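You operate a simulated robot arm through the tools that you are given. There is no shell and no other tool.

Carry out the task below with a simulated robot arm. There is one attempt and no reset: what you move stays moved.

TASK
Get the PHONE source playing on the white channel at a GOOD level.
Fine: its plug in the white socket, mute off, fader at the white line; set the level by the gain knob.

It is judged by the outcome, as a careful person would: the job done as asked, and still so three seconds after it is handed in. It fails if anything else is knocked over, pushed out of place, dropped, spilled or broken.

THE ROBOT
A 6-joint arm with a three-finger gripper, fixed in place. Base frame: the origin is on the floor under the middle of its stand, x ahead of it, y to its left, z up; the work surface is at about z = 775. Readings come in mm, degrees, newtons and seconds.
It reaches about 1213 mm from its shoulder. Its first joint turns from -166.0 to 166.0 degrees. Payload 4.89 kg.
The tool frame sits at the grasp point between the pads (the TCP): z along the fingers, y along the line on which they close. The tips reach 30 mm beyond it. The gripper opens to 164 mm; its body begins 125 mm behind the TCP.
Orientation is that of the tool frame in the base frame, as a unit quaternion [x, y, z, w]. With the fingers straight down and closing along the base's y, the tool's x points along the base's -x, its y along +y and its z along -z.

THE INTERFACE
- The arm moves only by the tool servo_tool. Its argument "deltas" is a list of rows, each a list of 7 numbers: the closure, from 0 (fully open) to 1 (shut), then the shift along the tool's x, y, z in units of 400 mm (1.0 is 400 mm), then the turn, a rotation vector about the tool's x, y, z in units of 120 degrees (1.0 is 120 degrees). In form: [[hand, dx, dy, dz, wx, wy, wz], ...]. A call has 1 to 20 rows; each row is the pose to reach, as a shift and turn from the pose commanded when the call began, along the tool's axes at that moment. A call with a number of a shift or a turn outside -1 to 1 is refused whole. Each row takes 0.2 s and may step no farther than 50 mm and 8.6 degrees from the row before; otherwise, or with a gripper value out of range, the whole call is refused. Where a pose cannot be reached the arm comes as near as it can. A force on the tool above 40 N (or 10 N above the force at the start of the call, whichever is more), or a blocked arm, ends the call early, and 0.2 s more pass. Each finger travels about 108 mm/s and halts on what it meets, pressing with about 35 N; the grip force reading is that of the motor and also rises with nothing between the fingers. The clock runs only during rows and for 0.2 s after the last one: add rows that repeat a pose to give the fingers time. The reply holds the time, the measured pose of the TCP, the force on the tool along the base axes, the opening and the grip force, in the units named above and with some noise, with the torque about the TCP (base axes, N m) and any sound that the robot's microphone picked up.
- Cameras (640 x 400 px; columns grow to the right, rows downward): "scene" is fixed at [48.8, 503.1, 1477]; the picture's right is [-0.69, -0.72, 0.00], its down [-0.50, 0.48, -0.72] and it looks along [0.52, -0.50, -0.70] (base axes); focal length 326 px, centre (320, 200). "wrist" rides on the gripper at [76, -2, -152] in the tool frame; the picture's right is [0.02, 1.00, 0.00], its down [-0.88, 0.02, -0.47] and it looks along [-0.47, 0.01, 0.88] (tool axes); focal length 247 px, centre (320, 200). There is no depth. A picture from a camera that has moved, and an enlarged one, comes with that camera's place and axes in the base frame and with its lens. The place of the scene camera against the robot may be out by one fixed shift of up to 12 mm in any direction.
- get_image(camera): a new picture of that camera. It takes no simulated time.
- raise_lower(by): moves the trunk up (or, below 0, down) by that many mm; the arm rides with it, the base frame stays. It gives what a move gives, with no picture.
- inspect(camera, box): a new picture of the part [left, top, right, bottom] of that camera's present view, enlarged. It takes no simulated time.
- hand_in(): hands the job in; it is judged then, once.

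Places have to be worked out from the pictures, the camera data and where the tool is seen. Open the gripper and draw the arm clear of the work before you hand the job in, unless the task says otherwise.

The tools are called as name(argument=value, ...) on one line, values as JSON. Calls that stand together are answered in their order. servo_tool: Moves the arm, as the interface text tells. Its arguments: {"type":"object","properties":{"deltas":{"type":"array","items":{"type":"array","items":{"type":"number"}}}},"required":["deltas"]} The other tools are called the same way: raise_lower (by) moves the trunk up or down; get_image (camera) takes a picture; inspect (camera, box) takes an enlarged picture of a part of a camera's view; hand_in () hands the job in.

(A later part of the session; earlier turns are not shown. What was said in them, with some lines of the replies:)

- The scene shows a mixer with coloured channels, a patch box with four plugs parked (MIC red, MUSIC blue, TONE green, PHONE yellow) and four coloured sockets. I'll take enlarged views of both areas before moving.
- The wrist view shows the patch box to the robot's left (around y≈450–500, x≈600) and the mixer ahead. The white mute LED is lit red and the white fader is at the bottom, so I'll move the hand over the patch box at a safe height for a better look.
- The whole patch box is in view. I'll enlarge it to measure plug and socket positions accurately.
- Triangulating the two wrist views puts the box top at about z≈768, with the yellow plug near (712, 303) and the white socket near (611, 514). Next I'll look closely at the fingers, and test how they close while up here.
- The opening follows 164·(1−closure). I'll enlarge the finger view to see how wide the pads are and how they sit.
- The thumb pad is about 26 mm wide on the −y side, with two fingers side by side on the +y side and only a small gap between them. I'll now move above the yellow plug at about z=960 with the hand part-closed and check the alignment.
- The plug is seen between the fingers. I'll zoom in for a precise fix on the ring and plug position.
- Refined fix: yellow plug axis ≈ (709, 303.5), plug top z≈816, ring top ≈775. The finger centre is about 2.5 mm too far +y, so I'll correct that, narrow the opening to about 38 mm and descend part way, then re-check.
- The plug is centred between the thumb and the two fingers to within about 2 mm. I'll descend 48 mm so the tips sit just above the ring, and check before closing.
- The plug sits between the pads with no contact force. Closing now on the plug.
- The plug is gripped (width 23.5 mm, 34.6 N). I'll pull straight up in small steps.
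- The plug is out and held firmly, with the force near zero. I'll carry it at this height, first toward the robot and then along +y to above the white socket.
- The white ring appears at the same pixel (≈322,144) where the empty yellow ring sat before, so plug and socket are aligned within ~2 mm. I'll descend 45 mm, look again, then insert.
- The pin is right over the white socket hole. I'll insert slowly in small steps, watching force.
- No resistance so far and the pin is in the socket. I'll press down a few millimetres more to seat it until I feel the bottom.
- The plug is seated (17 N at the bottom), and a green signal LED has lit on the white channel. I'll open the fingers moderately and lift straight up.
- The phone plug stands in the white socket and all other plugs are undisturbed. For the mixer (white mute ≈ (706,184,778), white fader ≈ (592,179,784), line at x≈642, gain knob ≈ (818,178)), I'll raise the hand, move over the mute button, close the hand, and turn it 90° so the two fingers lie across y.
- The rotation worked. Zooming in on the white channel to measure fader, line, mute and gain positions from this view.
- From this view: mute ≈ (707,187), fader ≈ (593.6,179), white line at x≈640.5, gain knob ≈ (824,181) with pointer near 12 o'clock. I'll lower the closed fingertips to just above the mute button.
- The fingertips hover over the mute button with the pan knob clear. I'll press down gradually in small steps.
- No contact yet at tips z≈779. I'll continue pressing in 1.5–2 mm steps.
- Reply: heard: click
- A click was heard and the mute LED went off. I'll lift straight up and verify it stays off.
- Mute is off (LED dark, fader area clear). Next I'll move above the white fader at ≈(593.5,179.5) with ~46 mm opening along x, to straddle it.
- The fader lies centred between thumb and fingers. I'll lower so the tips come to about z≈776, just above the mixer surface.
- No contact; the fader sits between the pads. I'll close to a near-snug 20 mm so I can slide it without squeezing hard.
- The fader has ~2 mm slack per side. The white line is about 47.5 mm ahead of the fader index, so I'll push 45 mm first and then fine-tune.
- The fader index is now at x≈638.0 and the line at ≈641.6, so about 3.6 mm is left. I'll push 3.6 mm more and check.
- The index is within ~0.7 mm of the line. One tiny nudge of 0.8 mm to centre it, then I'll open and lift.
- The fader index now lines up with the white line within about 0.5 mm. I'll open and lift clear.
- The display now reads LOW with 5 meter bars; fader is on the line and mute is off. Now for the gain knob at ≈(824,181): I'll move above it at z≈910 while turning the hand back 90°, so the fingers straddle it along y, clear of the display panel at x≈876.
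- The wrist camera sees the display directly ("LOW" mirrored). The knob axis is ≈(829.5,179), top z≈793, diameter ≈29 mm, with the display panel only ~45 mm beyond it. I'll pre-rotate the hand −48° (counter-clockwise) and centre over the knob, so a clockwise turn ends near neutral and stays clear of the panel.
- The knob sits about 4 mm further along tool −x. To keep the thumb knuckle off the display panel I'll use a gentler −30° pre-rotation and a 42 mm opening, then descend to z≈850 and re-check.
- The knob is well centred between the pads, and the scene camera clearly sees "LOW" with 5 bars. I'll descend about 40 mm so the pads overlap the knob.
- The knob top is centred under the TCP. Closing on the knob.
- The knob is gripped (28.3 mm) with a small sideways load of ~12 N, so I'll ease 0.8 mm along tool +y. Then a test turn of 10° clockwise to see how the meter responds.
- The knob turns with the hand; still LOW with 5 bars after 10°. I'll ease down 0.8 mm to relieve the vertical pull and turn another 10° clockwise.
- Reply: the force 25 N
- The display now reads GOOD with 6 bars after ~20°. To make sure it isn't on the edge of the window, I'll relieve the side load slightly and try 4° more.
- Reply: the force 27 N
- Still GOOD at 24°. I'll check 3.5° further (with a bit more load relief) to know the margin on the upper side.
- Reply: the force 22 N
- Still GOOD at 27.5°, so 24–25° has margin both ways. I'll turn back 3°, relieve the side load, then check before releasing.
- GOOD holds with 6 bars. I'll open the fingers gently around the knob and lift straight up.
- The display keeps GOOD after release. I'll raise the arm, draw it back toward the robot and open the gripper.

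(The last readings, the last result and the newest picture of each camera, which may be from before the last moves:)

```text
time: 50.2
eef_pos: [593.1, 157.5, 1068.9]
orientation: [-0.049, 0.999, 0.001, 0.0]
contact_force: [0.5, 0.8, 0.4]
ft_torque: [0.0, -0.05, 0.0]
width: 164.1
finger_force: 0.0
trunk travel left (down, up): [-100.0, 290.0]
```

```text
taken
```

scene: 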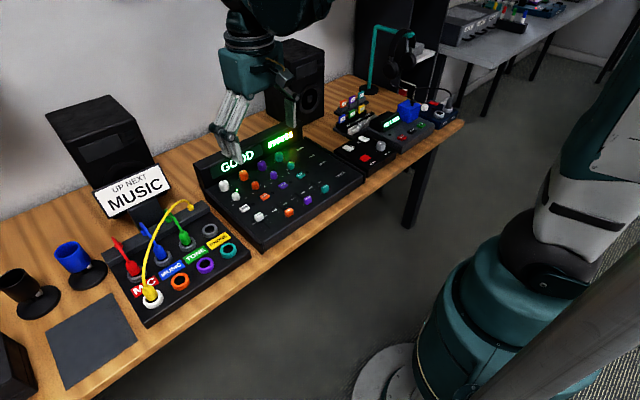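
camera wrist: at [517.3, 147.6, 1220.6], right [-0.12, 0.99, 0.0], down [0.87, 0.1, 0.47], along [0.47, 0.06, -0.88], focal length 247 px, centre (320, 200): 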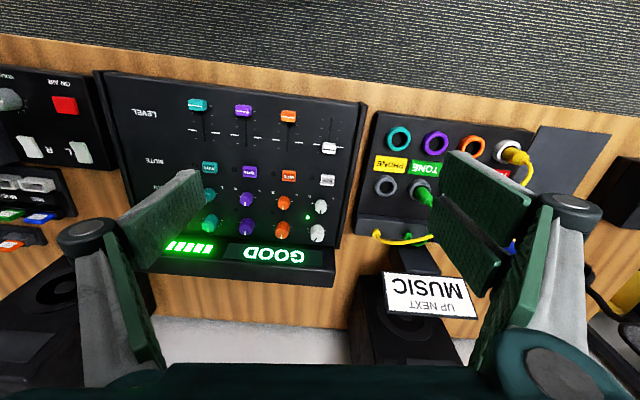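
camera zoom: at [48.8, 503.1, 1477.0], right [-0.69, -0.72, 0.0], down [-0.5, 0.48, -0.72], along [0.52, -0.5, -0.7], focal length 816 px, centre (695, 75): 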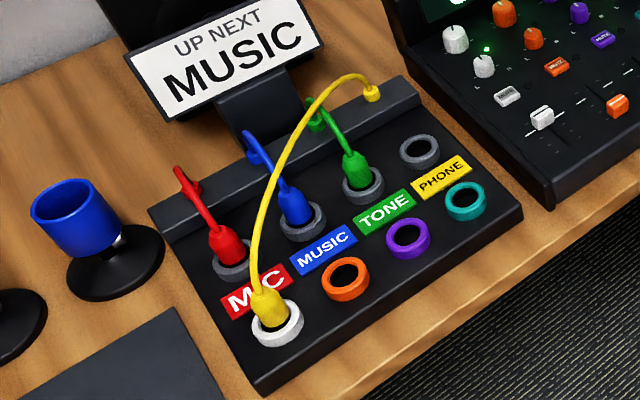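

All looks right: GOOD with 6 bars, signal LED lit, mute LED off. One last close check of the white fader against its line and the plug seating.

inspect(camera="wrist", box=[270, 90, 370, 260])

inspect(camera="scene", box=[230, 190, 290, 235])

```text
2.35 times, centred on (320, 175) of wrist
camera zoom: at [517.3, 147.6, 1220.6], right [-0.12, 0.99, 0.0], down [0.87, 0.1, 0.47], along [0.47, 0.06, -0.88], focal length 581 px, centre (320, 259)
```

zoom: 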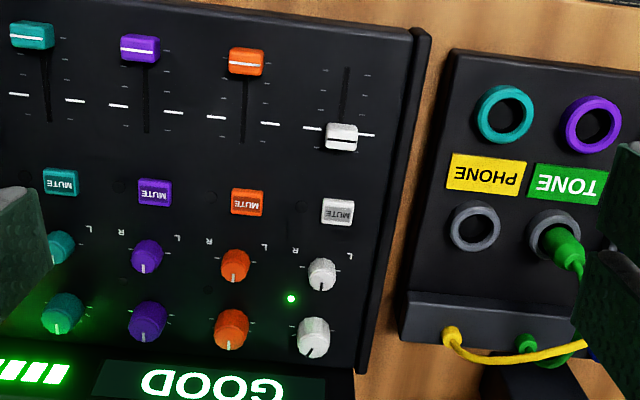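

```text
8.89 times, centred on (260, 212) of scene
camera zoom: at [48.8, 503.1, 1477.0], right [-0.69, -0.72, 0.0], down [-0.5, 0.48, -0.72], along [0.52, -0.5, -0.7], focal length 2900 px, centre (853, 89)
```

zoom: 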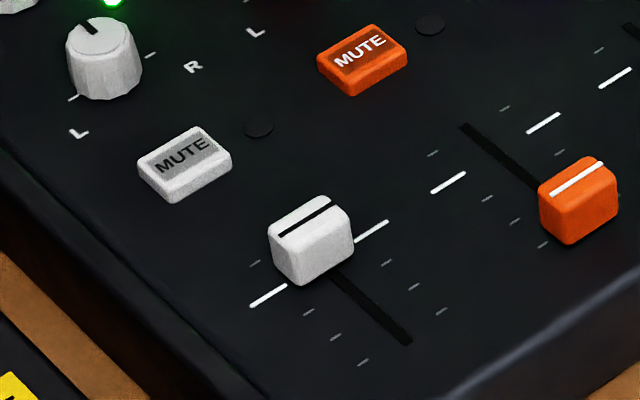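

The PHONE plug is in the white socket, mute is off, the fader is on its white line, and the display shows GOOD. The gripper is open and the arm is clear, so I'm handing in.

hand_in()

```text
The job is handed in.
```

The PHONE source is now playing on the white channel, and the mixer display reads GOOD with 6 meter bars. I've handed the job in.

- **Plug:** the yellow PHONE plug is seated in the white socket, and the channel's green signal light is on.
- **Mute:** it is off. I heard one click when pressing it, and the red light went out.
- **Fader:** its index sits on the white line to within about 0.5 mm.
- **Gain:** I turned the knob about 24° clockwise. The display read GOOD at every check from 20° to 27.5°, so the setting isn't at the edge of the range.

The last camera views showed nothing else knocked or moved. The gripper was open and the arm clear of the work when I handed in.
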